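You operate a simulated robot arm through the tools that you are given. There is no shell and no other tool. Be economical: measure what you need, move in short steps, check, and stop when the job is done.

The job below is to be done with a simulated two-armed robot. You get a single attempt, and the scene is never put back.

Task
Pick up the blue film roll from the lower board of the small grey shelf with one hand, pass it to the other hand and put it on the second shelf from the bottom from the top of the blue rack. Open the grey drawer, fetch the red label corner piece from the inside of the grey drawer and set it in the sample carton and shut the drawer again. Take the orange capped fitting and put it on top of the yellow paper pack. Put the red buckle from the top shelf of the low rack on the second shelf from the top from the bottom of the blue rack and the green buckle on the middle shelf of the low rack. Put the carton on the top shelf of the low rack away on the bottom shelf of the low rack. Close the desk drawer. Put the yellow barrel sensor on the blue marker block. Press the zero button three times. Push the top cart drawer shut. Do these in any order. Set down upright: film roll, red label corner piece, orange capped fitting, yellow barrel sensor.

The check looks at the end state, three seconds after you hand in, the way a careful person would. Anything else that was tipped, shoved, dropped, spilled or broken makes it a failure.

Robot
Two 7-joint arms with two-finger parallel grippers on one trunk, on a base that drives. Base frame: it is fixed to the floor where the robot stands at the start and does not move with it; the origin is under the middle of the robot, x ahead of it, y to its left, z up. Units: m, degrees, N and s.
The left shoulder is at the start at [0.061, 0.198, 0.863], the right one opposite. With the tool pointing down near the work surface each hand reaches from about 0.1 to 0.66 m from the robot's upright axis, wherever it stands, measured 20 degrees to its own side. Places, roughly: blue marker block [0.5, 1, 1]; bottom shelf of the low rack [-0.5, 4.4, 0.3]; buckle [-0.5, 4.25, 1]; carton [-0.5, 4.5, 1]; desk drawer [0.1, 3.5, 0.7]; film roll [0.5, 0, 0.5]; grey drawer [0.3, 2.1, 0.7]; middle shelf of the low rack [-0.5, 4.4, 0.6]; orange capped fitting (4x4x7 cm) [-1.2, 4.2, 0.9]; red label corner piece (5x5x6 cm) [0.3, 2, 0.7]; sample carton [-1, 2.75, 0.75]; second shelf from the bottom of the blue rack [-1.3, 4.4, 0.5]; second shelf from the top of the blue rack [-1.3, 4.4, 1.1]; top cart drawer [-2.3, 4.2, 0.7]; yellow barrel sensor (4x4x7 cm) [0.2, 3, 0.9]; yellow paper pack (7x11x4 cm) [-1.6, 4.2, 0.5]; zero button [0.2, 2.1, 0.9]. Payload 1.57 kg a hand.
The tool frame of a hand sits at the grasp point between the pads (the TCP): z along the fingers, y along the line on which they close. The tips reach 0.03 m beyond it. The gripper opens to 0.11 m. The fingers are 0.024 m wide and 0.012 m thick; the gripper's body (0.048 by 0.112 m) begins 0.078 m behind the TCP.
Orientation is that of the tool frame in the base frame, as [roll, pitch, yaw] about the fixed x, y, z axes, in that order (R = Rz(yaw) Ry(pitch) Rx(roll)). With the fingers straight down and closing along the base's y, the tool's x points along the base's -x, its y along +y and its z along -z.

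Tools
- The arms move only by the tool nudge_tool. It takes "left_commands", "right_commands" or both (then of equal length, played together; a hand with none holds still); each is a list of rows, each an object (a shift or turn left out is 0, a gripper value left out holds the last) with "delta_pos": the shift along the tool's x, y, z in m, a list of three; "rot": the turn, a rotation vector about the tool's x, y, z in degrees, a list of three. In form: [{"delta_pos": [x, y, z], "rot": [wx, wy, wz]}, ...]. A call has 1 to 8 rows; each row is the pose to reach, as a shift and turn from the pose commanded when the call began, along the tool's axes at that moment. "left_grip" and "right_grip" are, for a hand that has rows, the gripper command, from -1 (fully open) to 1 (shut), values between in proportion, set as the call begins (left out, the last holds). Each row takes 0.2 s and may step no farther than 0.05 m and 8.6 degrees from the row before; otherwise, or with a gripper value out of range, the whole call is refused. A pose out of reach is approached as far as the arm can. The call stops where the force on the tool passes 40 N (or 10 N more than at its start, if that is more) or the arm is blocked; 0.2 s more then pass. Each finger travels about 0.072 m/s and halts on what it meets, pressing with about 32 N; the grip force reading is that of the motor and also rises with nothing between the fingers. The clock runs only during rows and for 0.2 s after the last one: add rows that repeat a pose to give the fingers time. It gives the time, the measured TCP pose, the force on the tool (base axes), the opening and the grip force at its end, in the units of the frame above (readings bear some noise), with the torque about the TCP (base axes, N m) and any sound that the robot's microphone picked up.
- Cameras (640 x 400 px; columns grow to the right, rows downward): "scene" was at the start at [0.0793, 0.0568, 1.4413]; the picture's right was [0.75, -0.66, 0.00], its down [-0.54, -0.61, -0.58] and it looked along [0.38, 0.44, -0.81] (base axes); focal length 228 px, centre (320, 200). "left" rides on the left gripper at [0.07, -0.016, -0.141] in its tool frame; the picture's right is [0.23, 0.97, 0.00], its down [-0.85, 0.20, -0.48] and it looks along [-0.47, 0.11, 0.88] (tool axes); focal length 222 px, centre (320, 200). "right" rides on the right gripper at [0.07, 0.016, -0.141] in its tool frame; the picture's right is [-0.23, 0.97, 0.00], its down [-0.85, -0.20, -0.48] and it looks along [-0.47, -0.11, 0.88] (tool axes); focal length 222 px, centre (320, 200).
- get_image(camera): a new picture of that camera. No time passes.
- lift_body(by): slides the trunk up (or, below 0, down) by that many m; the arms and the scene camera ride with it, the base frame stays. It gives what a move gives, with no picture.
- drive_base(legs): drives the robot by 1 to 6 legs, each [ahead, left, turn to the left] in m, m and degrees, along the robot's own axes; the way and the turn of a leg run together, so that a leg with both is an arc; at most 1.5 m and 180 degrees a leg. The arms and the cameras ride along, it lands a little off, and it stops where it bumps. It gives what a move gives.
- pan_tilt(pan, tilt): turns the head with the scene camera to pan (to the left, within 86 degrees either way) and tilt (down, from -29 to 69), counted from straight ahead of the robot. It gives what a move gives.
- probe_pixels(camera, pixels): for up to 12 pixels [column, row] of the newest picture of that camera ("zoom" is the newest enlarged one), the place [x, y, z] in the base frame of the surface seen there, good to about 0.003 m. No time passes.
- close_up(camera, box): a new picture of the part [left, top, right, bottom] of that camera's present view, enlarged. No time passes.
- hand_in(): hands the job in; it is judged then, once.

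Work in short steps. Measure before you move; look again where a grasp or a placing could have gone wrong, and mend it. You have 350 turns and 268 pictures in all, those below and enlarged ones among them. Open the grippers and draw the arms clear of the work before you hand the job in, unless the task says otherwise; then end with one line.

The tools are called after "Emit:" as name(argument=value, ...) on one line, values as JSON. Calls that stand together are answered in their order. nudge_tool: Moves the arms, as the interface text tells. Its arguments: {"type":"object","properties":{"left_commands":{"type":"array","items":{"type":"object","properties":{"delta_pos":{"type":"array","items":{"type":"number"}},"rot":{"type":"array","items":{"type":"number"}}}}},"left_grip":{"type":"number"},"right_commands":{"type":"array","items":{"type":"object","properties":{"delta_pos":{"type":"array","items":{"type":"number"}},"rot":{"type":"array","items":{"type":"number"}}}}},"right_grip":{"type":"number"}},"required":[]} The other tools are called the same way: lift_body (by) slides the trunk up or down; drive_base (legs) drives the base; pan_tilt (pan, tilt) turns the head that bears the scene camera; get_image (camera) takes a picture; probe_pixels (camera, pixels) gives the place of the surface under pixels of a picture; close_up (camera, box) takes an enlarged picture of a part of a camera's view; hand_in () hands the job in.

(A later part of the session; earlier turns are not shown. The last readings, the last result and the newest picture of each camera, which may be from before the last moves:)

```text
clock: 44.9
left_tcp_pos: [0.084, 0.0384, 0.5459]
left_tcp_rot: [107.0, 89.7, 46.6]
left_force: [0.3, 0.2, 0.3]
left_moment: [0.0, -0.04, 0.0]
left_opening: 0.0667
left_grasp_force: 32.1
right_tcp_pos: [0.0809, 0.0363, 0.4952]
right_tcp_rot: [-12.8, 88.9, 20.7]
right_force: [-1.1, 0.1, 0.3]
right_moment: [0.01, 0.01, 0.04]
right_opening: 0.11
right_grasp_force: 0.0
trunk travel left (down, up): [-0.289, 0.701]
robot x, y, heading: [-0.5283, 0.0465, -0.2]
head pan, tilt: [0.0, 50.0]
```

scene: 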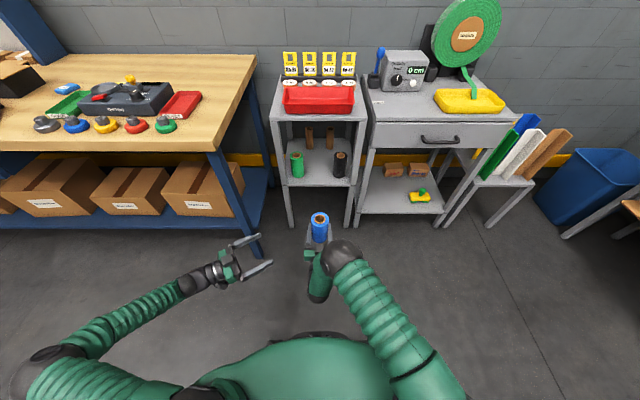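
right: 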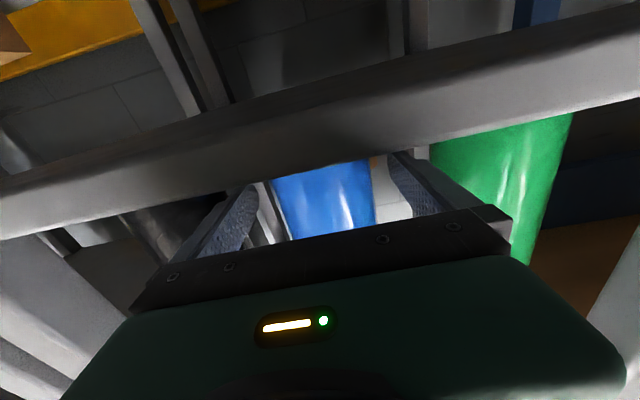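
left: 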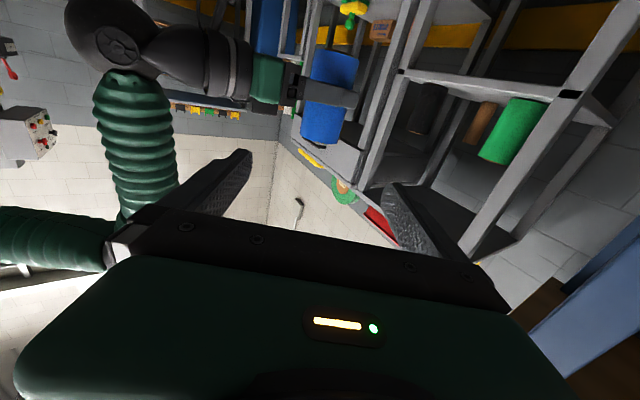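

Right released. I retreat it straight back and check.

Emit:
nudge_tool(right_commands=[{"delta_pos": [0, 0, -0.03]}, {"delta_pos": [0, 0, -0.06]}, {"delta_pos": [0, 0, -0.1]}, {"delta_pos": [0, -0.03, -0.14]}])

Emit:
get_image(camera="scene")

```text
clock: 45.9
left_tcp_pos: [0.084, 0.0372, 0.547]
left_tcp_rot: [116.6, 89.5, 56.3]
left_force: [0.3, 0.7, -0.2]
left_moment: [0.03, 0.01, -0.02]
left_opening: 0.0663
left_grasp_force: 32.2
right_tcp_pos: [-0.0206, -0.0666, 0.4931]
right_tcp_rot: [-8.7, 88.8, 24.9]
right_force: [0.5, -0.4, 0.0]
right_moment: [0.05, -0.05, 0.04]
right_opening: 0.1101
right_grasp_force: 0.0
trunk travel left (down, up): [-0.289, 0.701]
robot x, y, heading: [-0.5293, 0.0449, -0.1]
head pan, tilt: [0.0, 50.0]
```

```text
244 pictures are left
```

scene: 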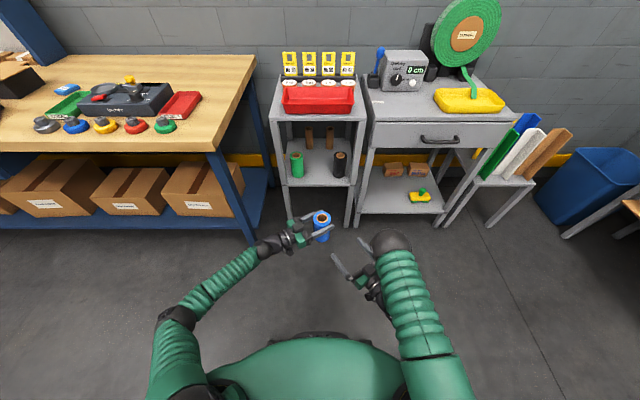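

The roll is in the left hand alone. Now I turn to face +y and drive down the corridor towards the racks, keeping x≈-0.4.

Emit:
drive_base(legs=[[0, 0, 90], [0, -0.12, 0], [1.4, 0, 0], [1.0, 0, 0]])

Emit:
pan_tilt(pan=15, tilt=25)

Emit:
get_image(camera="scene")

```text
clock: 62.3
left_tcp_pos: [-0.4071, 3.0564, 0.5473]
left_tcp_rot: [111.9, 89.7, 141.7]
left_force: [-0.1, -0.3, 0.1]
left_moment: [0.01, -0.04, -0.02]
left_opening: 0.0667
left_grasp_force: 32.1
right_tcp_pos: [-0.3031, 2.9529, 0.4929]
right_tcp_rot: [-11.4, 89.0, 112.2]
right_force: [0.1, 0.3, -0.9]
right_moment: [-0.02, -0.04, 0.01]
right_opening: 0.1101
right_grasp_force: 0.1
trunk travel left (down, up): [-0.289, 0.701]
robot x, y, heading: [-0.4158, 2.4455, 90.3]
head pan, tilt: [0.0, 50.0]
```

```text
clock: 63.2
left_tcp_pos: [-0.4072, 3.0551, 0.549]
left_tcp_rot: [99.7, 89.5, 129.4]
left_force: [-1.3, -0.1, -0.1]
left_moment: [-0.01, -0.02, 0.02]
left_opening: 0.0666
left_grasp_force: 32.2
right_tcp_pos: [-0.304, 2.953, 0.4931]
right_tcp_rot: [-13.5, 88.8, 110.3]
right_force: [-0.5, 0.3, 0.4]
right_moment: [-0.01, -0.01, 0.02]
right_opening: 0.1101
right_grasp_force: 0.0
trunk travel left (down, up): [-0.289, 0.701]
robot x, y, heading: [-0.4149, 2.4445, 90.0]
head pan, tilt: [15.0, 25.0]
```

```text
243 pictures are left
```

scene: 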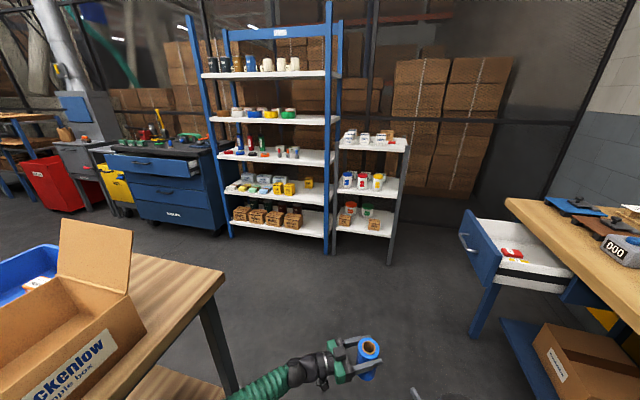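

Racks, cart with its open top drawer and the desk drawer are all in view. I zoom on the racks and the cart.

Emit:
close_up(camera="scene", box=[190, 90, 350, 240])

Emit:
close_up(camera="scene", box=[325, 120, 425, 240])

Emit:
probe_pixels(camera="scene", pixels=[[270, 74], [270, 120], [270, 158], [280, 200], [280, 232], [230, 194], [180, 165], [140, 158], [365, 148], [365, 197], [365, 232], [500, 255]])

```text
2.67 times, centred on (270, 165) of scene
```

zoom: 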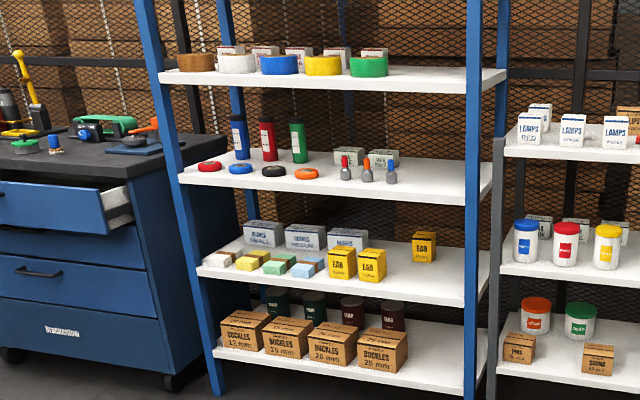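

```text
3.33 times, centred on (375, 180) of scene
```

zoom: 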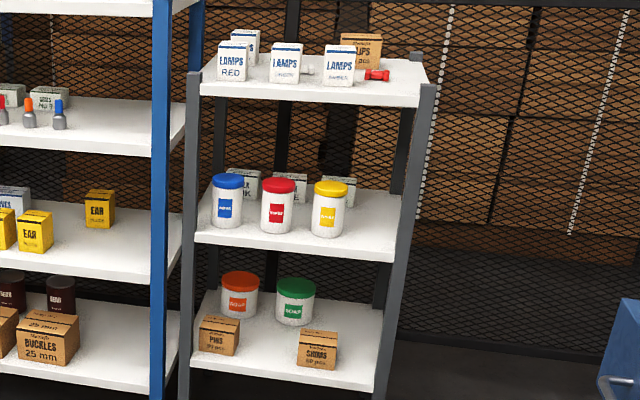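

```text
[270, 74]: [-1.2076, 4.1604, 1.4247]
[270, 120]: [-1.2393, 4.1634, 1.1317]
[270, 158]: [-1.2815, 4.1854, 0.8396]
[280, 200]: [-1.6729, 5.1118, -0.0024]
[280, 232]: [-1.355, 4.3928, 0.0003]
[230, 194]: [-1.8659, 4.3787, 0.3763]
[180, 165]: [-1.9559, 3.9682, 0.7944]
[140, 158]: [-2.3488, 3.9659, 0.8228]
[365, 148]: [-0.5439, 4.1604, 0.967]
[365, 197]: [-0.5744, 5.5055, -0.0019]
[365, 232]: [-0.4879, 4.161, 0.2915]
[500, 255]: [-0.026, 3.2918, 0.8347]
```

Shelf heights are clear (blue rack 0.27/0.55/0.84/1.13/1.42; low rack 0.29/0.63/0.97). I check how far the desk drawer sticks into the corridor before passing.

Emit:
probe_pixels(camera="scene", pixels=[[464, 243], [470, 215], [486, 300], [480, 270], [222, 275], [170, 255], [100, 330], [372, 365]])

Emit:
close_up(camera="scene", box=[440, 190, 640, 340])

```text
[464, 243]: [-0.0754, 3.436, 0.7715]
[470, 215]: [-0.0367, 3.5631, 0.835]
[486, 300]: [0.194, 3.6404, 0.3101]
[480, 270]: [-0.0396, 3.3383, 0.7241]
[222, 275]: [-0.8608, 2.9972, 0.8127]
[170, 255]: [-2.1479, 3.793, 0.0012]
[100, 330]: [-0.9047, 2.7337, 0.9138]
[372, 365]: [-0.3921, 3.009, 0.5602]
```

```text
2.67 times, centred on (540, 265) of scene
```

zoom: 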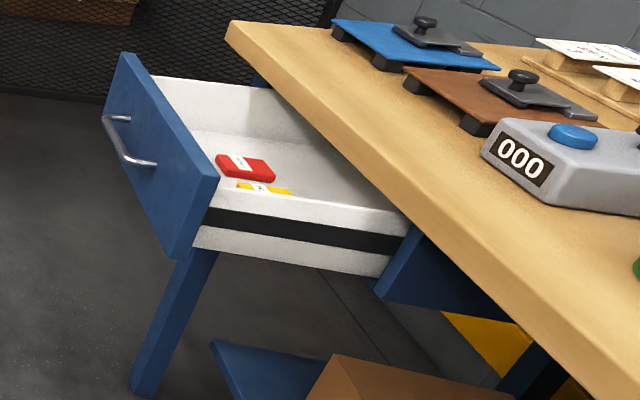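

Passage is fine at x≈-0.45. I drive to y≈3.5, then left to about x=-1.0, raise the trunk 0.14, and turn the left hand forward.

Emit:
drive_base(legs=[[1.02, 0.04, 0], [0, 0.6, 0]])

Emit:
lift_body(by=0.14)

Emit:
nudge_tool(left_commands=[{"rot": [-7.5, 0, 0], "delta_pos": [0, -0.01, -0.01]}, {"rot": [-15, 0, 0], "delta_pos": [0, -0.02, -0.02]}, {"rot": [-22.5, 0, 0], "delta_pos": [0, -0.03, -0.03]}, {"rot": [-30, 0, 0], "delta_pos": [0, -0.04, -0.04]}, {"rot": [-37.5, 0, 0], "delta_pos": [0, -0.04, -0.06]}, {"rot": [-45, 0, 0], "delta_pos": [0, -0.04, -0.08]}, {"rot": [-52.5, 0, 0], "delta_pos": [0, -0.04, -0.1]}, {"rot": [-60, 0, 0], "delta_pos": [0, -0.04, -0.11]}], right_commands=[{"delta_pos": [0, 0, -0.01]}, {"delta_pos": [0, 0, -0.02]}, {"delta_pos": [0, 0, -0.03]}, {"delta_pos": [0, 0, -0.04]}, {"delta_pos": [0, 0, -0.05]}, {"delta_pos": [0, 0, -0.06]}, {"delta_pos": [0, 0, -0.07]}, {"delta_pos": [0, 0, -0.08]}])

Emit:
pan_tilt(pan=0, tilt=45)

Emit:
get_image(camera="scene")

```text
clock: 71.4
left_tcp_pos: [-1.0472, 4.0769, 0.5482]
left_tcp_rot: [105.1, 89.7, 135.2]
left_force: [0.4, -0.3, -0.7]
left_moment: [0.0, 0.02, -0.05]
left_opening: 0.0667
left_grasp_force: 32.0
right_tcp_pos: [-0.9447, 3.9734, 0.4941]
right_tcp_rot: [-11.5, 88.7, 112.1]
right_force: [-0.7, 0.0, 0.9]
right_moment: [0.0, 0.03, 0.01]
right_opening: 0.11
right_grasp_force: 0.2
trunk travel left (down, up): [-0.289, 0.701]
robot x, y, heading: [-1.0554, 3.4658, 90.2]
head pan, tilt: [15.0, 25.0]
```

```text
clock: 73.1
left_tcp_pos: [-1.0491, 4.0747, 0.6899]
left_tcp_rot: [93.8, 89.6, 123.9]
left_force: [0.5, 0.2, -3.0]
left_moment: [0.01, 0.0, 0.03]
left_opening: 0.0665
left_grasp_force: 32.1
right_tcp_pos: [-0.9452, 3.9738, 0.6343]
right_tcp_rot: [-15.4, 88.7, 108.3]
right_force: [-0.9, 0.7, -0.2]
right_moment: [-0.02, 0.02, 0.03]
right_opening: 0.1099
right_grasp_force: 0.0
trunk travel left (down, up): [-0.429, 0.561]
robot x, y, heading: [-1.0543, 3.4683, 90.2]
head pan, tilt: [15.0, 25.0]
```

```text
clock: 74.9
left_tcp_pos: [-1.1386, 3.9886, 0.6886]
left_tcp_rot: [70.8, 87.0, 161.3]
left_force: [-0.5, 0.1, -3.7]
left_moment: [-0.03, -0.06, -0.01]
left_opening: 0.0664
left_grasp_force: 31.6
right_tcp_pos: [-0.8998, 3.907, 0.6348]
right_tcp_rot: [-14.1, 88.6, 109.6]
right_force: [-0.2, 0.2, -0.1]
right_moment: [0.0, -0.01, -0.02]
right_opening: 0.1099
right_grasp_force: 0.0
trunk travel left (down, up): [-0.429, 0.561]
robot x, y, heading: [-1.0572, 3.4633, 90.5]
head pan, tilt: [15.0, 25.0]
```

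```text
clock: 75.7
left_tcp_pos: [-1.1387, 3.9911, 0.6913]
left_tcp_rot: [62.8, 86.7, 153.2]
left_force: [-0.5, 0.3, -4.2]
left_moment: [-0.01, -0.04, -0.01]
left_opening: 0.0665
left_grasp_force: 32.2
right_tcp_pos: [-0.8993, 3.9058, 0.6329]
right_tcp_rot: [-14.3, 88.6, 109.2]
right_force: [-0.7, 0.6, -0.5]
right_moment: [0.02, 0.0, 0.02]
right_opening: 0.1099
right_grasp_force: 0.0
trunk travel left (down, up): [-0.429, 0.561]
robot x, y, heading: [-1.0549, 3.4626, 90.2]
head pan, tilt: [0.0, 45.0]
```

```text
239 pictures are left
```

scene: 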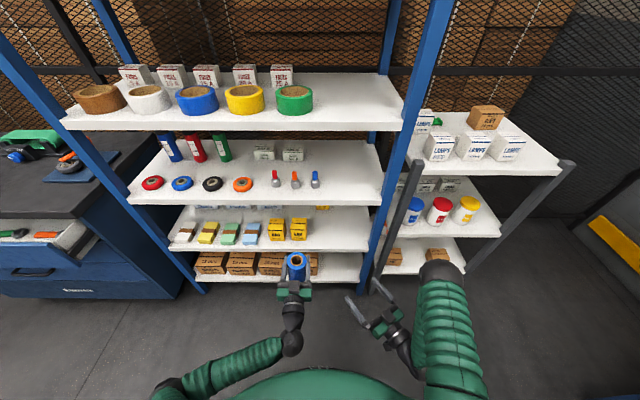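

The hand now points at the rack. I zoom in on the second shelf's right part and on the low rack top (a green thing peeps at (437,122)).

Emit:
close_up(camera="scene", box=[160, 150, 400, 290])

Emit:
probe_pixels(camera="zoom", pixels=[[470, 265], [470, 240], [380, 240], [345, 215], [560, 260], [450, 150], [300, 95], [115, 235], [140, 205], [175, 240], [365, 240], [530, 160]])

Emit:
close_up(camera="scene", box=[400, 90, 580, 210])

```text
2.67 times, centred on (280, 220) of scene
```

zoom: 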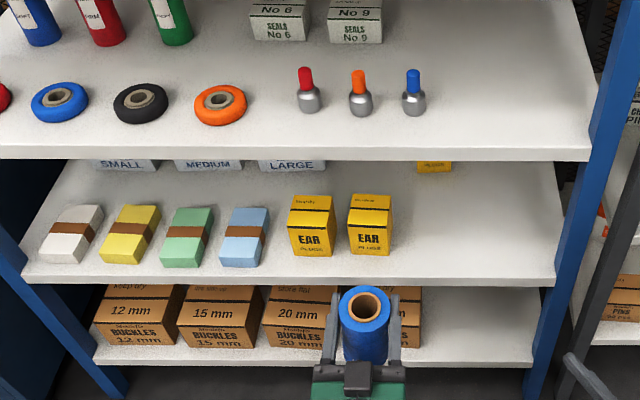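

```text
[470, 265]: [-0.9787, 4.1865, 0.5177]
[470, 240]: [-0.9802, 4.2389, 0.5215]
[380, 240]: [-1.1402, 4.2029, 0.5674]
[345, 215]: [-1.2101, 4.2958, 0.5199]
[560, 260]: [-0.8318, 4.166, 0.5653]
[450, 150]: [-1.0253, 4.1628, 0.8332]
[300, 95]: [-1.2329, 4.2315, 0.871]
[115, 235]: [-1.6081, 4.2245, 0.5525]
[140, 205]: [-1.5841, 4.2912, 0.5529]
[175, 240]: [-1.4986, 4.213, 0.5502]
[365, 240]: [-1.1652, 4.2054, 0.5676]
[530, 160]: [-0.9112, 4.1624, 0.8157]
```

```text
3.33 times, centred on (490, 150) of scene
```

zoom: 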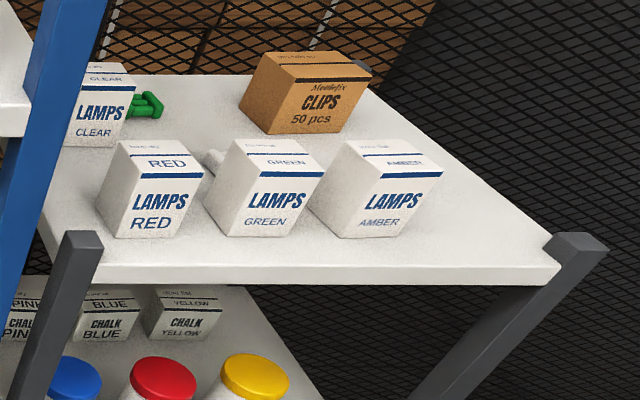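

Shelf top z=0.52, free spot at (-0.985, 4.24). I retract the right hand, lower trunk by 0.048, then drive 0.15 right and 0.15 ahead.

Emit:
nudge_tool(right_commands=[{"delta_pos": [0, 0, -0.025]}, {"delta_pos": [0, 0, -0.05]}, {"delta_pos": [0, 0, -0.075]}, {"delta_pos": [0, 0, -0.1]}])

Emit:
lift_body(by=-0.045)

Emit:
drive_base(legs=[[0, -0.153, 0], [0.14, 0, 0]])

Emit:
get_image(camera="scene")

```text
clock: 76.7
left_tcp_pos: [-1.1373, 3.9919, 0.6931]
left_tcp_rot: [63.6, 86.6, 153.9]
left_force: [0.1, 0.4, -3.3]
left_moment: [-0.01, 0.03, 0.02]
left_opening: 0.0666
left_grasp_force: 31.8
right_tcp_pos: [-0.8439, 3.8238, 0.6294]
right_tcp_rot: [-11.4, 88.6, 112.3]
right_force: [0.1, -0.4, 0.8]
right_moment: [0.0, 0.03, 0.02]
right_opening: 0.1098
right_grasp_force: 0.0
trunk travel left (down, up): [-0.429, 0.561]
robot x, y, heading: [-1.054, 3.462, 90.5]
head pan, tilt: [0.0, 45.0]
```

```text
clock: 77.6
left_tcp_pos: [-1.1378, 3.991, 0.6472]
left_tcp_rot: [63.5, 86.7, 153.9]
left_force: [0.9, -0.5, -4.0]
left_moment: [0.02, 0.02, 0.0]
left_opening: 0.0666
left_grasp_force: 31.6
right_tcp_pos: [-0.8454, 3.8234, 0.5847]
right_tcp_rot: [-13.7, 88.6, 110.0]
right_force: [-0.3, -0.5, 0.2]
right_moment: [0.0, -0.01, 0.02]
right_opening: 0.1098
right_grasp_force: 0.0
trunk travel left (down, up): [-0.384, 0.606]
robot x, y, heading: [-1.0554, 3.4648, 90.0]
head pan, tilt: [0.0, 45.0]
```

```text
clock: 79.9
left_tcp_pos: [-0.9866, 4.1313, 0.6452]
left_tcp_rot: [66.4, 86.5, 156.8]
left_force: [0.5, -0.1, -5.0]
left_moment: [0.02, 0.04, 0.0]
left_opening: 0.0666
left_grasp_force: 32.0
right_tcp_pos: [-0.6919, 3.9658, 0.5841]
right_tcp_rot: [-8.6, 88.7, 115.1]
right_force: [0.4, -0.4, 0.3]
right_moment: [0.0, -0.02, 0.0]
right_opening: 0.1099
right_grasp_force: 0.1
trunk travel left (down, up): [-0.384, 0.606]
robot x, y, heading: [-0.9035, 3.6069, 90.1]
head pan, tilt: [0.0, 45.0]
```

```text
236 pictures are left
```

scene: 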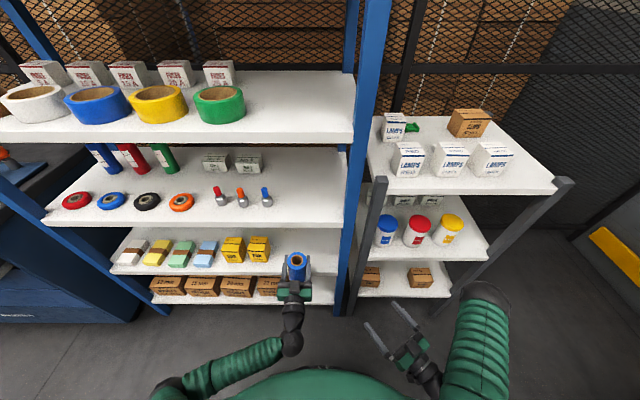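

Now I level the roll (3° lean) and extend the arm 0.105 m over the shelf.

Emit:
nudge_tool(left_commands=[{"delta_pos": [0, 0, 0.02], "rot": [0, 0.7, -1.6]}, {"delta_pos": [0, 0, 0.045], "rot": [0, 1.4, -3.2]}, {"delta_pos": [0, 0, 0.075], "rot": [0, 1.4, -3.2]}, {"delta_pos": [0, 0, 0.105], "rot": [0, 1.4, -3.2]}, {"delta_pos": [0, 0, 0.105], "rot": [0, 1.4, -3.2]}])

Emit:
close_up(camera="scene", box=[190, 180, 370, 310])

```text
clock: 81.1
left_tcp_pos: [-0.9875, 4.2359, 0.6491]
left_tcp_rot: [-66.9, 89.8, 23.4]
left_force: [0.1, 0.2, -4.1]
left_moment: [0.0, 0.01, 0.02]
left_opening: 0.0664
left_grasp_force: 32.1
right_tcp_pos: [-0.6931, 3.9637, 0.5852]
right_tcp_rot: [-13.5, 88.6, 110.3]
right_force: [-1.1, 0.2, -0.5]
right_moment: [0.01, -0.01, 0.01]
right_opening: 0.11
right_grasp_force: 0.0
trunk travel left (down, up): [-0.384, 0.606]
robot x, y, heading: [-0.9055, 3.6042, 90.2]
head pan, tilt: [0.0, 45.0]
```

```text
3.08 times, centred on (280, 245) of scene
```

zoom: 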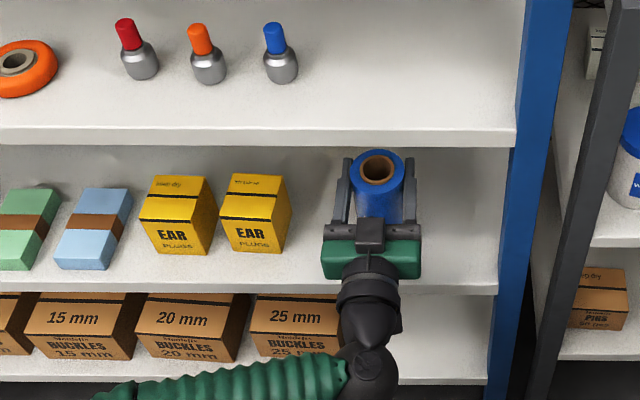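

Well placed. I lower gently until contact.

Emit:
nudge_tool(left_commands=[{"delta_pos": [0.008, 0, 0]}, {"delta_pos": [0.016, 0, 0]}, {"delta_pos": [0.022, 0, 0]}, {"delta_pos": [0.026, 0, 0]}, {"delta_pos": [0.03, 0, 0]}, {"delta_pos": [0.032, 0, 0]}])

```text
clock: 82.5
left_tcp_pos: [-0.9883, 4.2356, 0.6197]
left_tcp_rot: [-19.8, 89.7, 70.7]
left_force: [0.0, 2.2, 15.8]
left_moment: [0.21, 0.52, -0.04]
left_opening: 0.0663
left_grasp_force: 31.6
right_tcp_pos: [-0.6937, 3.9632, 0.5856]
right_tcp_rot: [-13.1, 88.5, 110.5]
right_force: [0.1, 0.0, -0.3]
right_moment: [0.02, -0.02, 0.02]
right_opening: 0.1102
right_grasp_force: 0.0
trunk travel left (down, up): [-0.384, 0.606]
robot x, y, heading: [-0.9012, 3.6052, 90.5]
head pan, tilt: [0.0, 45.0]
```

Contact (16 N up). I ease up a hair, open, and withdraw straight back.

Emit:
nudge_tool(left_commands=[{"delta_pos": [-0.002, 0, 0]}, {"delta_pos": [-0.002, 0, 0]}, {"delta_pos": [-0.002, 0, 0]}, {"delta_pos": [-0.002, 0, 0]}], left_grip=-1)

Emit:
nudge_tool(left_commands=[{"delta_pos": [0, 0, -0.03]}, {"delta_pos": [0, 0, -0.06]}, {"delta_pos": [0, 0, -0.1]}, {"delta_pos": [0, 0, -0.14]}, {"delta_pos": [0, 0, -0.17]}])

Emit:
get_image(camera="scene")

```text
clock: 83.5
left_tcp_pos: [-0.9884, 4.2362, 0.6191]
left_tcp_rot: [-65.5, 89.8, 24.9]
left_force: [-0.2, -0.1, 0.3]
left_moment: [0.01, 0.01, 0.03]
left_opening: 0.11
left_grasp_force: 0.0
right_tcp_pos: [-0.693, 3.9638, 0.5848]
right_tcp_rot: [-13.1, 88.6, 110.8]
right_force: [-0.6, 0.8, 0.8]
right_moment: [0.0, -0.04, 0.0]
right_opening: 0.11
right_grasp_force: 0.0
trunk travel left (down, up): [-0.384, 0.606]
robot x, y, heading: [-0.9037, 3.6071, 90.4]
head pan, tilt: [0.0, 45.0]
```

```text
clock: 84.7
left_tcp_pos: [-0.9862, 4.0642, 0.6211]
left_tcp_rot: [-54.1, 89.8, 36.2]
left_force: [0.0, -0.7, 0.6]
left_moment: [0.0, 0.02, 0.0]
left_opening: 0.1099
left_grasp_force: 0.0
right_tcp_pos: [-0.695, 3.9641, 0.5863]
right_tcp_rot: [-15.1, 88.5, 108.6]
right_force: [-0.4, 0.8, -0.1]
right_moment: [-0.02, -0.05, -0.01]
right_opening: 0.1099
right_grasp_force: 0.1
trunk travel left (down, up): [-0.384, 0.606]
robot x, y, heading: [-0.8999, 3.6044, 90.2]
head pan, tilt: [0.0, 45.0]
```

```text
234 pictures are left
```

scene: 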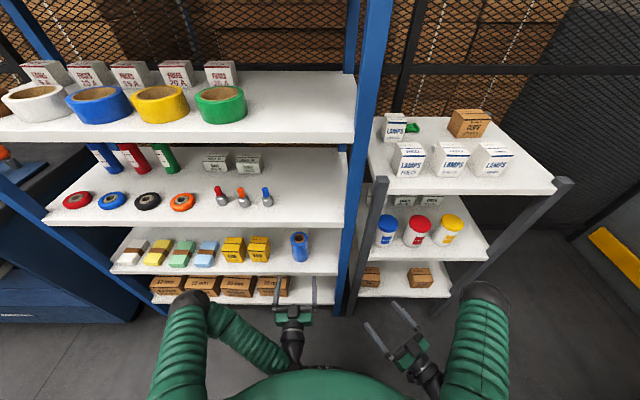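

The roll stands upright on the shelf. Next the orange fitting: I zoom and measure it and its neighbours, and the yellow paper pack.

Emit:
close_up(camera="scene", box=[120, 150, 320, 280])

Emit:
probe_pixels(camera="zoom", pixels=[[390, 122], [390, 150], [392, 172], [317, 125], [463, 125], [390, 195], [390, 238], [112, 315], [125, 300], [90, 325], [145, 292], [120, 275]])

```text
3.08 times, centred on (220, 215) of scene
```

zoom: 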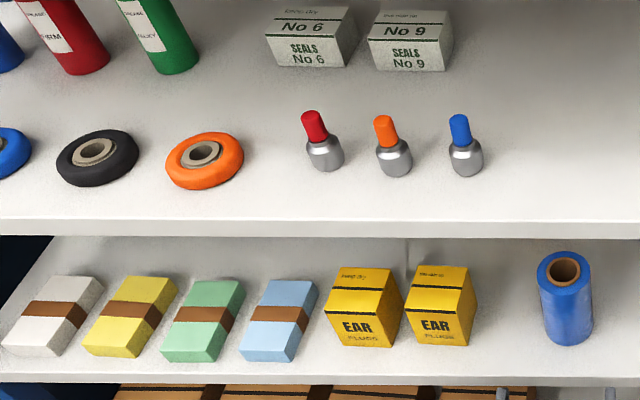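

```text
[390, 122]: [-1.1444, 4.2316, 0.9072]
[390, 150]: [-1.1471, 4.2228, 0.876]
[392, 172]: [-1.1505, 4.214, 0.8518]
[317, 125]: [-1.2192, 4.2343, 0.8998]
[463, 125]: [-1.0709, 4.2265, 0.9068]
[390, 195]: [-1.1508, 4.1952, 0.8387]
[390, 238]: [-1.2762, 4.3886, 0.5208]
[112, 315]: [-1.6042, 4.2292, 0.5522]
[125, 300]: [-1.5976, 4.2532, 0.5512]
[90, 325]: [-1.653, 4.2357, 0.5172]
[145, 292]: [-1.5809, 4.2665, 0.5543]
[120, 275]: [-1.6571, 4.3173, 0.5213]
```

Fitting axis ≈(-1.147, 4.237), shelf top 0.838, neighbours ±0.075 m, so I use a 0.07 opening. Raise the trunk 0.247, drive 0.16 left.

Emit:
lift_body(by=0.248)

Emit:
drive_base(legs=[[0, 0.16, 0]])

Emit:
nudge_tool(left_commands=[{}, {}, {}, {}], left_grip=-0.27)

Emit:
get_image(camera="left")

Emit:
get_image(camera="scene")

```text
clock: 87.3
left_tcp_pos: [-0.9856, 4.0652, 0.8685]
left_tcp_rot: [-63.3, 89.8, 27.1]
left_force: [0.2, 0.0, -0.6]
left_moment: [-0.01, 0.01, -0.04]
left_opening: 0.1099
left_grasp_force: 0.0
right_tcp_pos: [-0.6931, 3.9641, 0.8336]
right_tcp_rot: [-13.1, 88.5, 110.8]
right_force: [-1.0, 0.0, 0.1]
right_moment: [0.03, 0.02, 0.01]
right_opening: 0.1102
right_grasp_force: 0.1
trunk travel left (down, up): [-0.632, 0.358]
robot x, y, heading: [-0.9034, 3.6078, 90.4]
head pan, tilt: [0.0, 45.0]
```

```text
clock: 88.7
left_tcp_pos: [-1.1418, 4.0638, 0.8684]
left_tcp_rot: [25.0, 89.9, 115.5]
left_force: [0.3, -0.7, 0.1]
left_moment: [0.02, 0.01, 0.02]
left_opening: 0.11
left_grasp_force: 0.1
right_tcp_pos: [-0.8485, 3.9631, 0.8332]
right_tcp_rot: [-6.6, 88.6, 117.2]
right_force: [0.7, -0.3, 0.2]
right_moment: [-0.01, -0.02, 0.01]
right_opening: 0.11
right_grasp_force: 0.1
trunk travel left (down, up): [-0.632, 0.358]
robot x, y, heading: [-1.0656, 3.6027, 90.3]
head pan, tilt: [0.0, 45.0]
```

```text
clock: 89.7
left_tcp_pos: [-1.149, 4.063, 0.8681]
left_tcp_rot: [-71.2, 89.6, 19.2]
left_force: [-0.8, 0.0, -0.8]
left_moment: [-0.01, -0.04, -0.03]
left_opening: 0.07
left_grasp_force: 0.0
right_tcp_pos: [-0.8559, 3.9626, 0.8349]
right_tcp_rot: [-25.2, 88.6, 98.7]
right_force: [-0.9, -0.3, -0.4]
right_moment: [-0.02, -0.03, 0.03]
right_opening: 0.1102
right_grasp_force: 0.1
trunk travel left (down, up): [-0.632, 0.358]
robot x, y, heading: [-1.0618, 3.606, 90.4]
head pan, tilt: [0.0, 45.0]
```

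```text
232 pictures are left
```

left: 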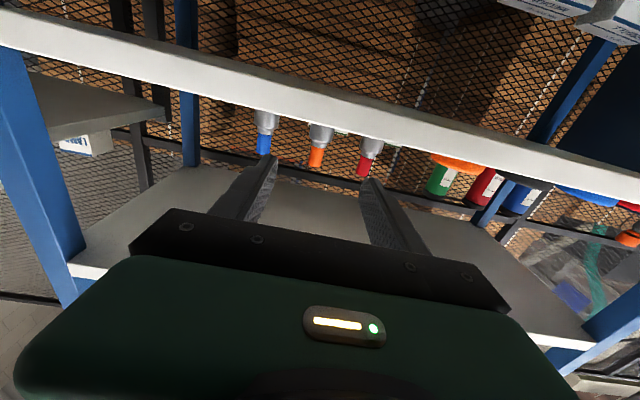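

```text
231 pictures are left
```

scene: 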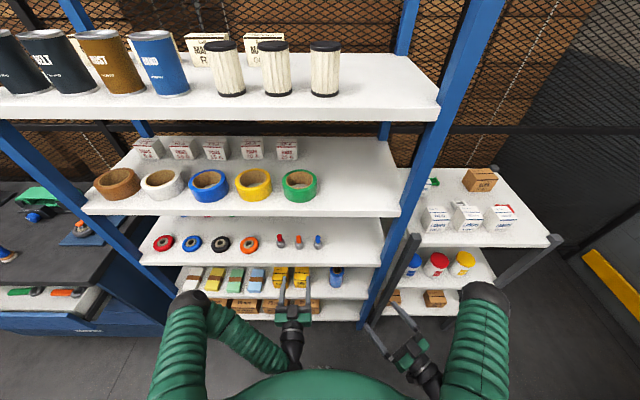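

Aligned within 2 mm. I advance 0.172 m, raised 3 mm for gripper-body clearance.

Emit:
nudge_tool(left_commands=[{"delta_pos": [-0.003, -0.001, 0.03]}, {"delta_pos": [-0.003, -0.002, 0.06]}, {"delta_pos": [-0.003, -0.002, 0.09]}, {"delta_pos": [-0.003, -0.002, 0.12]}, {"delta_pos": [-0.003, -0.002, 0.147]}, {"delta_pos": [-0.003, -0.002, 0.172]}, {"delta_pos": [-0.003, -0.002, 0.172]}])

Emit:
close_up(camera="scene", box=[220, 200, 380, 320])

```text
clock: 91.3
left_tcp_pos: [-1.1457, 4.2354, 0.8717]
left_tcp_rot: [-61.3, 89.7, 29.1]
left_force: [-0.1, 0.1, -0.3]
left_moment: [0.03, -0.01, 0.0]
left_opening: 0.0699
left_grasp_force: 0.0
right_tcp_pos: [-0.8533, 3.9633, 0.8342]
right_tcp_rot: [-18.2, 88.5, 105.8]
right_force: [0.3, 0.0, 0.2]
right_moment: [-0.05, -0.02, 0.0]
right_opening: 0.1098
right_grasp_force: 0.1
trunk travel left (down, up): [-0.632, 0.358]
robot x, y, heading: [-1.0606, 3.6068, 90.4]
head pan, tilt: [0.0, 45.0]
```

```text
3.33 times, centred on (300, 260) of scene
```

zoom: 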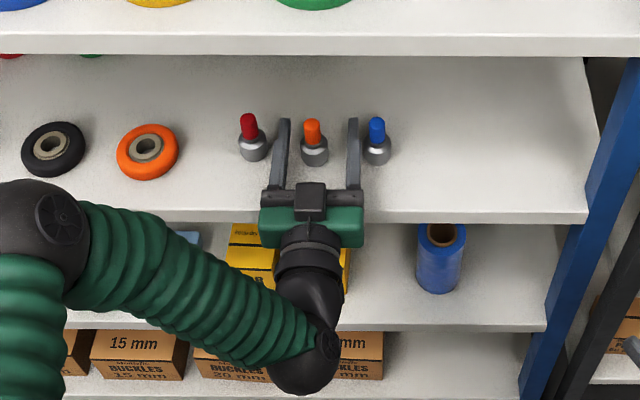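

The fitting is centred between the fingers and neighbours are clear. Close.

Emit:
nudge_tool(left_commands=[{}, {}, {}, {}, {}], left_grip=1)

Emit:
nudge_tool(left_commands=[{"delta_pos": [-0.015, 0, 0]}, {"delta_pos": [-0.03, 0, 0]}, {"delta_pos": [-0.04, 0, 0]}, {"delta_pos": [-0.04, 0, 0]}])

Emit:
close_up(camera="scene", box=[220, 200, 380, 320])

```text
clock: 92.5
left_tcp_pos: [-1.145, 4.2353, 0.8703]
left_tcp_rot: [-59.1, 89.7, 31.3]
left_force: [0.6, 0.4, -0.9]
left_moment: [0.01, 0.03, -0.01]
left_opening: 0.0318
left_grasp_force: 32.1
right_tcp_pos: [-0.8534, 3.9632, 0.8349]
right_tcp_rot: [-17.8, 88.6, 105.9]
right_force: [0.4, -0.5, -0.2]
right_moment: [-0.03, 0.01, -0.03]
right_opening: 0.11
right_grasp_force: 0.0
trunk travel left (down, up): [-0.632, 0.358]
robot x, y, heading: [-1.0626, 3.606, 90.2]
head pan, tilt: [0.0, 45.0]
```

```text
clock: 93.5
left_tcp_pos: [-1.1445, 4.2369, 0.9124]
left_tcp_rot: [-63.5, 89.7, 26.9]
left_force: [1.3, -0.4, -1.8]
left_moment: [-0.01, 0.0, -0.02]
left_opening: 0.0325
left_grasp_force: 32.3
right_tcp_pos: [-0.8532, 3.9626, 0.8352]
right_tcp_rot: [-17.9, 88.6, 106.1]
right_force: [-0.4, 0.1, 0.6]
right_moment: [0.01, -0.02, 0.01]
right_opening: 0.11
right_grasp_force: 0.1
trunk travel left (down, up): [-0.632, 0.358]
robot x, y, heading: [-1.0598, 3.604, 90.3]
head pan, tilt: [0.0, 45.0]
```

```text
3.33 times, centred on (300, 260) of scene
```

zoom: 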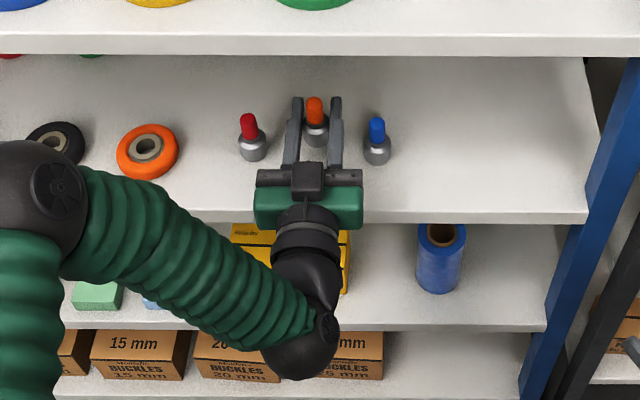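

Held upright, TCP 0.032 above its base. I withdraw, then lower the trunk and move left to the yellow pack.

Emit:
nudge_tool(left_commands=[{"delta_pos": [0, 0, -0.04]}, {"delta_pos": [0, 0, -0.08]}, {"delta_pos": [0, 0, -0.12]}, {"delta_pos": [0, 0, -0.16]}, {"delta_pos": [0, 0, -0.18]}])

Emit:
lift_body(by=-0.3)

Emit:
drive_base(legs=[[0, 0.46, 0]])

Emit:
get_image(camera="scene")

```text
clock: 94.7
left_tcp_pos: [-1.164, 4.0614, 0.9155]
left_tcp_rot: [-41.7, 89.5, 51.6]
left_force: [-0.2, -0.2, -1.0]
left_moment: [0.0, 0.03, -0.02]
left_opening: 0.0322
left_grasp_force: 31.8
right_tcp_pos: [-0.8541, 3.9629, 0.8346]
right_tcp_rot: [-17.4, 88.6, 106.4]
right_force: [-0.1, 0.3, -0.4]
right_moment: [-0.02, 0.01, 0.02]
right_opening: 0.11
right_grasp_force: 0.0
trunk travel left (down, up): [-0.632, 0.358]
robot x, y, heading: [-1.0584, 3.6016, 90.6]
head pan, tilt: [0.0, 45.0]
```

```text
clock: 97.7
left_tcp_pos: [-1.1609, 4.0629, 0.6193]
left_tcp_rot: [-41.3, 88.9, 51.9]
left_force: [0.2, -1.0, -0.8]
left_moment: [0.05, -0.01, 0.0]
left_opening: 0.0324
left_grasp_force: 32.2
right_tcp_pos: [-0.8542, 3.9634, 0.536]
right_tcp_rot: [-17.7, 88.5, 106.1]
right_force: [-0.1, -0.6, 0.1]
right_moment: [0.02, 0.01, 0.03]
right_opening: 0.1099
right_grasp_force: 0.0
trunk travel left (down, up): [-0.332, 0.658]
robot x, y, heading: [-1.0621, 3.6045, 90.2]
head pan, tilt: [0.0, 45.0]
```

```text
clock: 100.4
left_tcp_pos: [-1.6214, 4.0577, 0.6121]
left_tcp_rot: [-49.7, 89.7, 43.5]
left_force: [0.1, 1.0, -1.7]
left_moment: [-0.01, -0.01, 0.02]
left_opening: 0.0322
left_grasp_force: 32.0
right_tcp_pos: [-1.3106, 3.9598, 0.533]
right_tcp_rot: [-15.0, 88.5, 108.9]
right_force: [-1.1, 0.9, 0.6]
right_moment: [0.01, 0.03, 0.03]
right_opening: 0.11
right_grasp_force: 0.0
trunk travel left (down, up): [-0.332, 0.658]
robot x, y, heading: [-1.5199, 3.6014, 90.5]
head pan, tilt: [0.0, 45.0]
```

```text
228 pictures are left
```

scene: 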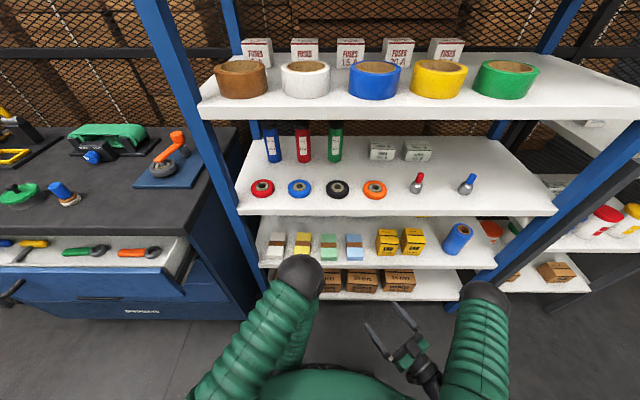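

I measure the yellow pack's top precisely.

Emit:
close_up(camera="scene", box=[250, 215, 380, 300])

Emit:
probe_pixels(camera="zoom", pixels=[[235, 90], [292, 90], [225, 165], [285, 165], [262, 90], [255, 165], [230, 130], [290, 130], [262, 188], [130, 140], [200, 140]])

```text
4.71 times, centred on (315, 258) of scene
```

zoom: 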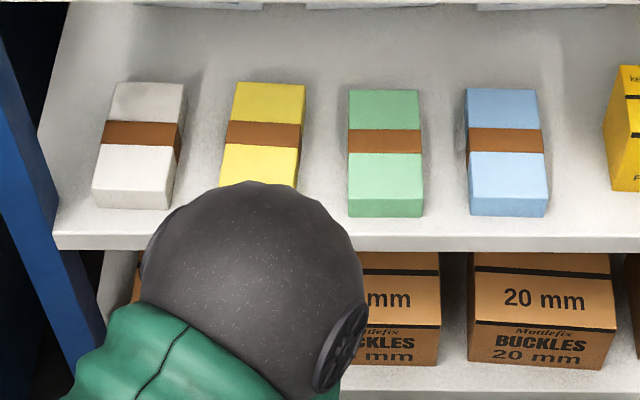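

```text
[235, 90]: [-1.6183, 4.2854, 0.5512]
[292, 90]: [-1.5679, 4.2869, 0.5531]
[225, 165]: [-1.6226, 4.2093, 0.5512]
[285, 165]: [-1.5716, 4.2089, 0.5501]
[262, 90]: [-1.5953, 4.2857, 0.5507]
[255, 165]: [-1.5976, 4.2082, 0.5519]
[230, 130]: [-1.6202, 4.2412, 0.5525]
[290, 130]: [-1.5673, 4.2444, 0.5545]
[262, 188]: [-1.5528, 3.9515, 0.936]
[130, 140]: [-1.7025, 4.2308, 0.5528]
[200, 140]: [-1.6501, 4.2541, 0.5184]
```

Pack centre (-1.592, 4.24), top 0.552. I move the fitting over it at 28 mm clearance.

Emit:
nudge_tool(left_commands=[{"delta_pos": [0, -0.02, 0.03]}, {"delta_pos": [0, -0.0395, 0.06]}, {"delta_pos": [0, -0.0395, 0.09]}, {"delta_pos": [0, -0.0395, 0.12]}, {"delta_pos": [0, -0.0395, 0.15]}, {"delta_pos": [0, -0.0395, 0.18]}, {"delta_pos": [0, -0.0395, 0.18]}])

Emit:
close_up(camera="scene", box=[250, 215, 380, 300])

Emit:
get_image(camera="left")

```text
clock: 102.0
left_tcp_pos: [-1.5913, 4.2414, 0.614]
left_tcp_rot: [-53.7, 89.6, 39.4]
left_force: [0.2, 0.5, -0.6]
left_moment: [-0.01, -0.03, -0.03]
left_opening: 0.0323
left_grasp_force: 32.1
right_tcp_pos: [-1.3128, 3.9593, 0.5342]
right_tcp_rot: [-20.3, 88.6, 103.5]
right_force: [-1.0, 0.5, 0.9]
right_moment: [0.02, -0.01, 0.02]
right_opening: 0.1099
right_grasp_force: 0.0
trunk travel left (down, up): [-0.332, 0.658]
robot x, y, heading: [-1.519, 3.6022, 90.4]
head pan, tilt: [0.0, 45.0]
```

```text
4.71 times, centred on (315, 258) of scene
```

zoom: 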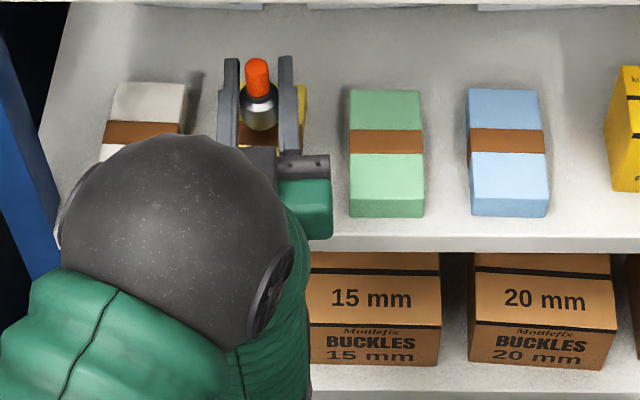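

```text
225 pictures are left
```

left: 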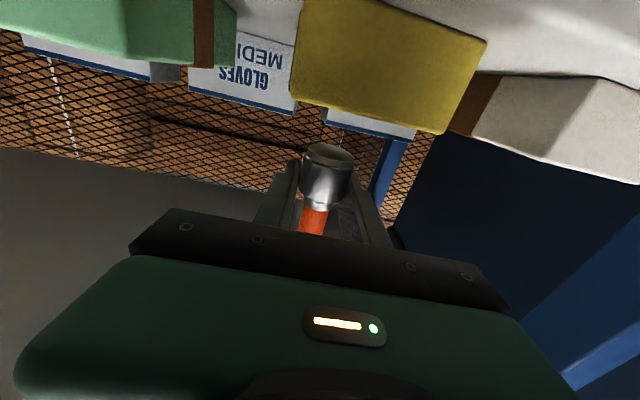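

Centred. Lower gently to contact.

Emit:
nudge_tool(left_commands=[{"delta_pos": [0.01, 0, 0]}, {"delta_pos": [0.018, 0, 0]}, {"delta_pos": [0.023, 0, 0]}, {"delta_pos": [0.026, 0, 0]}, {"delta_pos": [0.029, 0, 0]}, {"delta_pos": [0.029, 0, 0]}])

```text
clock: 103.4
left_tcp_pos: [-1.5915, 4.2395, 0.5858]
left_tcp_rot: [-49.0, 89.5, 44.2]
left_force: [-1.2, 1.0, 2.4]
left_moment: [0.03, 0.03, -0.03]
left_opening: 0.032
left_grasp_force: 32.4
right_tcp_pos: [-1.3118, 3.9595, 0.5335]
right_tcp_rot: [-20.4, 88.5, 103.2]
right_force: [-0.1, -0.3, 0.0]
right_moment: [0.03, -0.02, 0.0]
right_opening: 0.1099
right_grasp_force: 0.3
trunk travel left (down, up): [-0.332, 0.658]
robot x, y, heading: [-1.5201, 3.5985, 90.3]
head pan, tilt: [0.0, 45.0]
```

Contact is just made. Open and check before withdrawing.

Emit:
nudge_tool(left_commands=[{}, {}, {}, {}], left_grip=-0.6)

Emit:
nudge_tool(left_commands=[{"delta_pos": [0, 0, -0.03]}, {"delta_pos": [0, 0, -0.06]}, {"delta_pos": [0, 0, -0.1]}, {"delta_pos": [0, 0, -0.14]}, {"delta_pos": [0, 0, -0.18]}])

Emit:
close_up(camera="scene", box=[250, 200, 380, 300])

Emit:
get_image(camera="left")

```text
clock: 104.4
left_tcp_pos: [-1.5927, 4.2402, 0.5838]
left_tcp_rot: [-56.4, 89.7, 36.8]
left_force: [-0.4, -0.6, 0.2]
left_moment: [-0.02, 0.02, 0.02]
left_opening: 0.088
left_grasp_force: 0.0
right_tcp_pos: [-1.3117, 3.959, 0.5348]
right_tcp_rot: [-20.4, 88.4, 103.5]
right_force: [-0.4, 1.2, 0.7]
right_moment: [0.02, 0.02, -0.03]
right_opening: 0.1098
right_grasp_force: 0.0
trunk travel left (down, up): [-0.332, 0.658]
robot x, y, heading: [-1.5203, 3.6035, 90.3]
head pan, tilt: [0.0, 45.0]
```

```text
clock: 105.6
left_tcp_pos: [-1.591, 4.064, 0.5934]
left_tcp_rot: [-41.6, 89.0, 52.9]
left_force: [-0.3, -0.8, 0.4]
left_moment: [-0.01, 0.02, 0.03]
left_opening: 0.0877
left_grasp_force: 0.1
right_tcp_pos: [-1.3118, 3.9586, 0.5391]
right_tcp_rot: [-20.7, 88.6, 103.1]
right_force: [0.2, 0.5, 0.8]
right_moment: [0.02, 0.04, -0.01]
right_opening: 0.1102
right_grasp_force: 0.1
trunk travel left (down, up): [-0.332, 0.658]
robot x, y, heading: [-1.522, 3.5993, 90.5]
head pan, tilt: [0.0, 45.0]
```

```text
4.00 times, centred on (315, 250) of scene
```

zoom: 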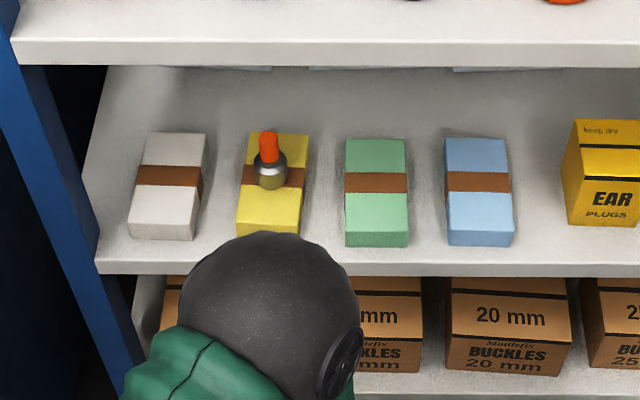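

```text
223 pictures are left
```

left: 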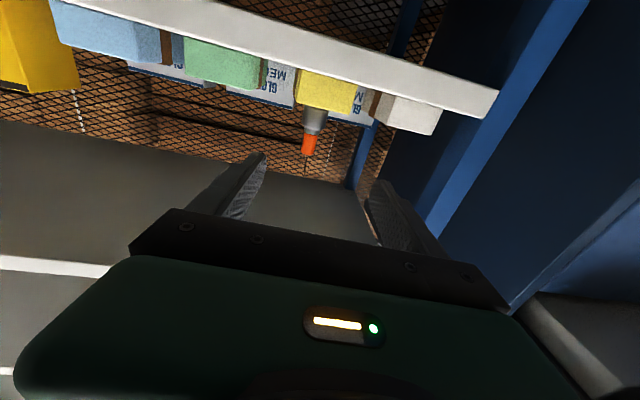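

The fitting stands on the yellow pack. Next, the cart's top drawer: look left.

Emit:
pan_tilt(pan=45, tilt=35)

Emit:
get_image(camera="scene")

Emit:
probe_pixels(camera="scene", pixels=[[300, 220], [250, 230], [350, 250]])

```text
clock: 106.8
left_tcp_pos: [-1.5894, 4.0643, 0.5862]
left_tcp_rot: [-45.0, 89.2, 49.2]
left_force: [0.0, 0.0, 0.4]
left_moment: [0.0, 0.0, 0.03]
left_opening: 0.0881
left_grasp_force: 0.1
right_tcp_pos: [-1.3123, 3.9588, 0.5332]
right_tcp_rot: [-20.5, 88.5, 103.4]
right_force: [-0.3, 0.3, -0.7]
right_moment: [0.02, 0.0, 0.01]
right_opening: 0.1102
right_grasp_force: 0.0
trunk travel left (down, up): [-0.332, 0.658]
robot x, y, heading: [-1.5169, 3.6003, 90.4]
head pan, tilt: [45.0, 35.0]
```

```text
222 pictures are left
```

scene: 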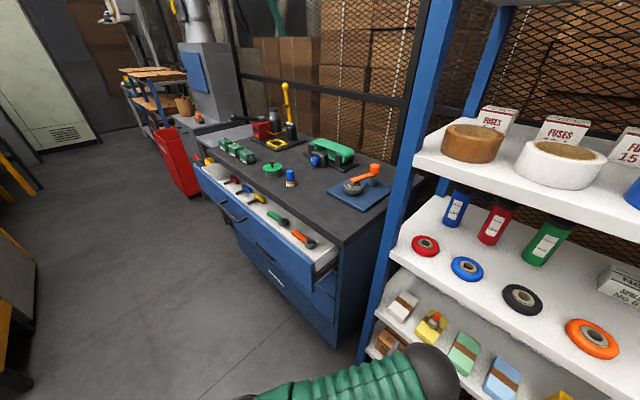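

```text
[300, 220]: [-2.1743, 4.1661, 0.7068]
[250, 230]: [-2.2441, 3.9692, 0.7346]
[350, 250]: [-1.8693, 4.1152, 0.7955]
```

I measure the drawer front, handle and the closed plane of the lower drawers.

Emit:
close_up(camera="scene", box=[180, 140, 380, 340])

Emit:
probe_pixels(camera="scene", pixels=[[230, 208], [246, 225], [270, 245], [300, 262], [310, 275], [260, 240], [275, 290], [320, 310], [210, 190], [205, 172], [232, 218], [340, 240]])

```text
2.00 times, centred on (280, 240) of scene
```

zoom: 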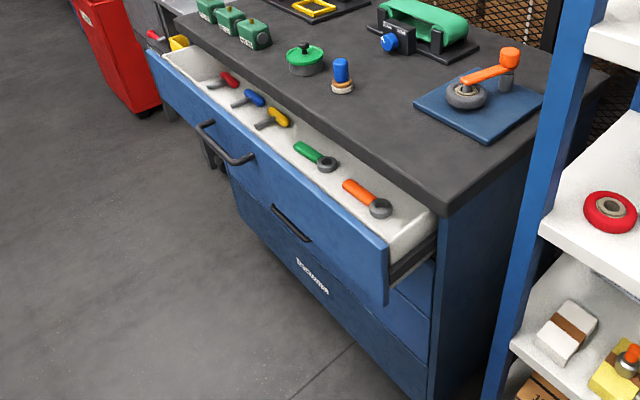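

```text
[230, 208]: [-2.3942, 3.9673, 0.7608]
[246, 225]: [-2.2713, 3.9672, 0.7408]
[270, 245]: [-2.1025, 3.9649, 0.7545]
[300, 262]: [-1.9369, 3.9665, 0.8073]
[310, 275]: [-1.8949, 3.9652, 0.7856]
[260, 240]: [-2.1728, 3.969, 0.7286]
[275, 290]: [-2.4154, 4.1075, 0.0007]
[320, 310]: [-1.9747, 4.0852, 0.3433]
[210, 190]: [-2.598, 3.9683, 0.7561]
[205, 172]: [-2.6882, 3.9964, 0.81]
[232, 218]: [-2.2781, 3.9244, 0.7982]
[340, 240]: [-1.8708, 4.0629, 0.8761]
```

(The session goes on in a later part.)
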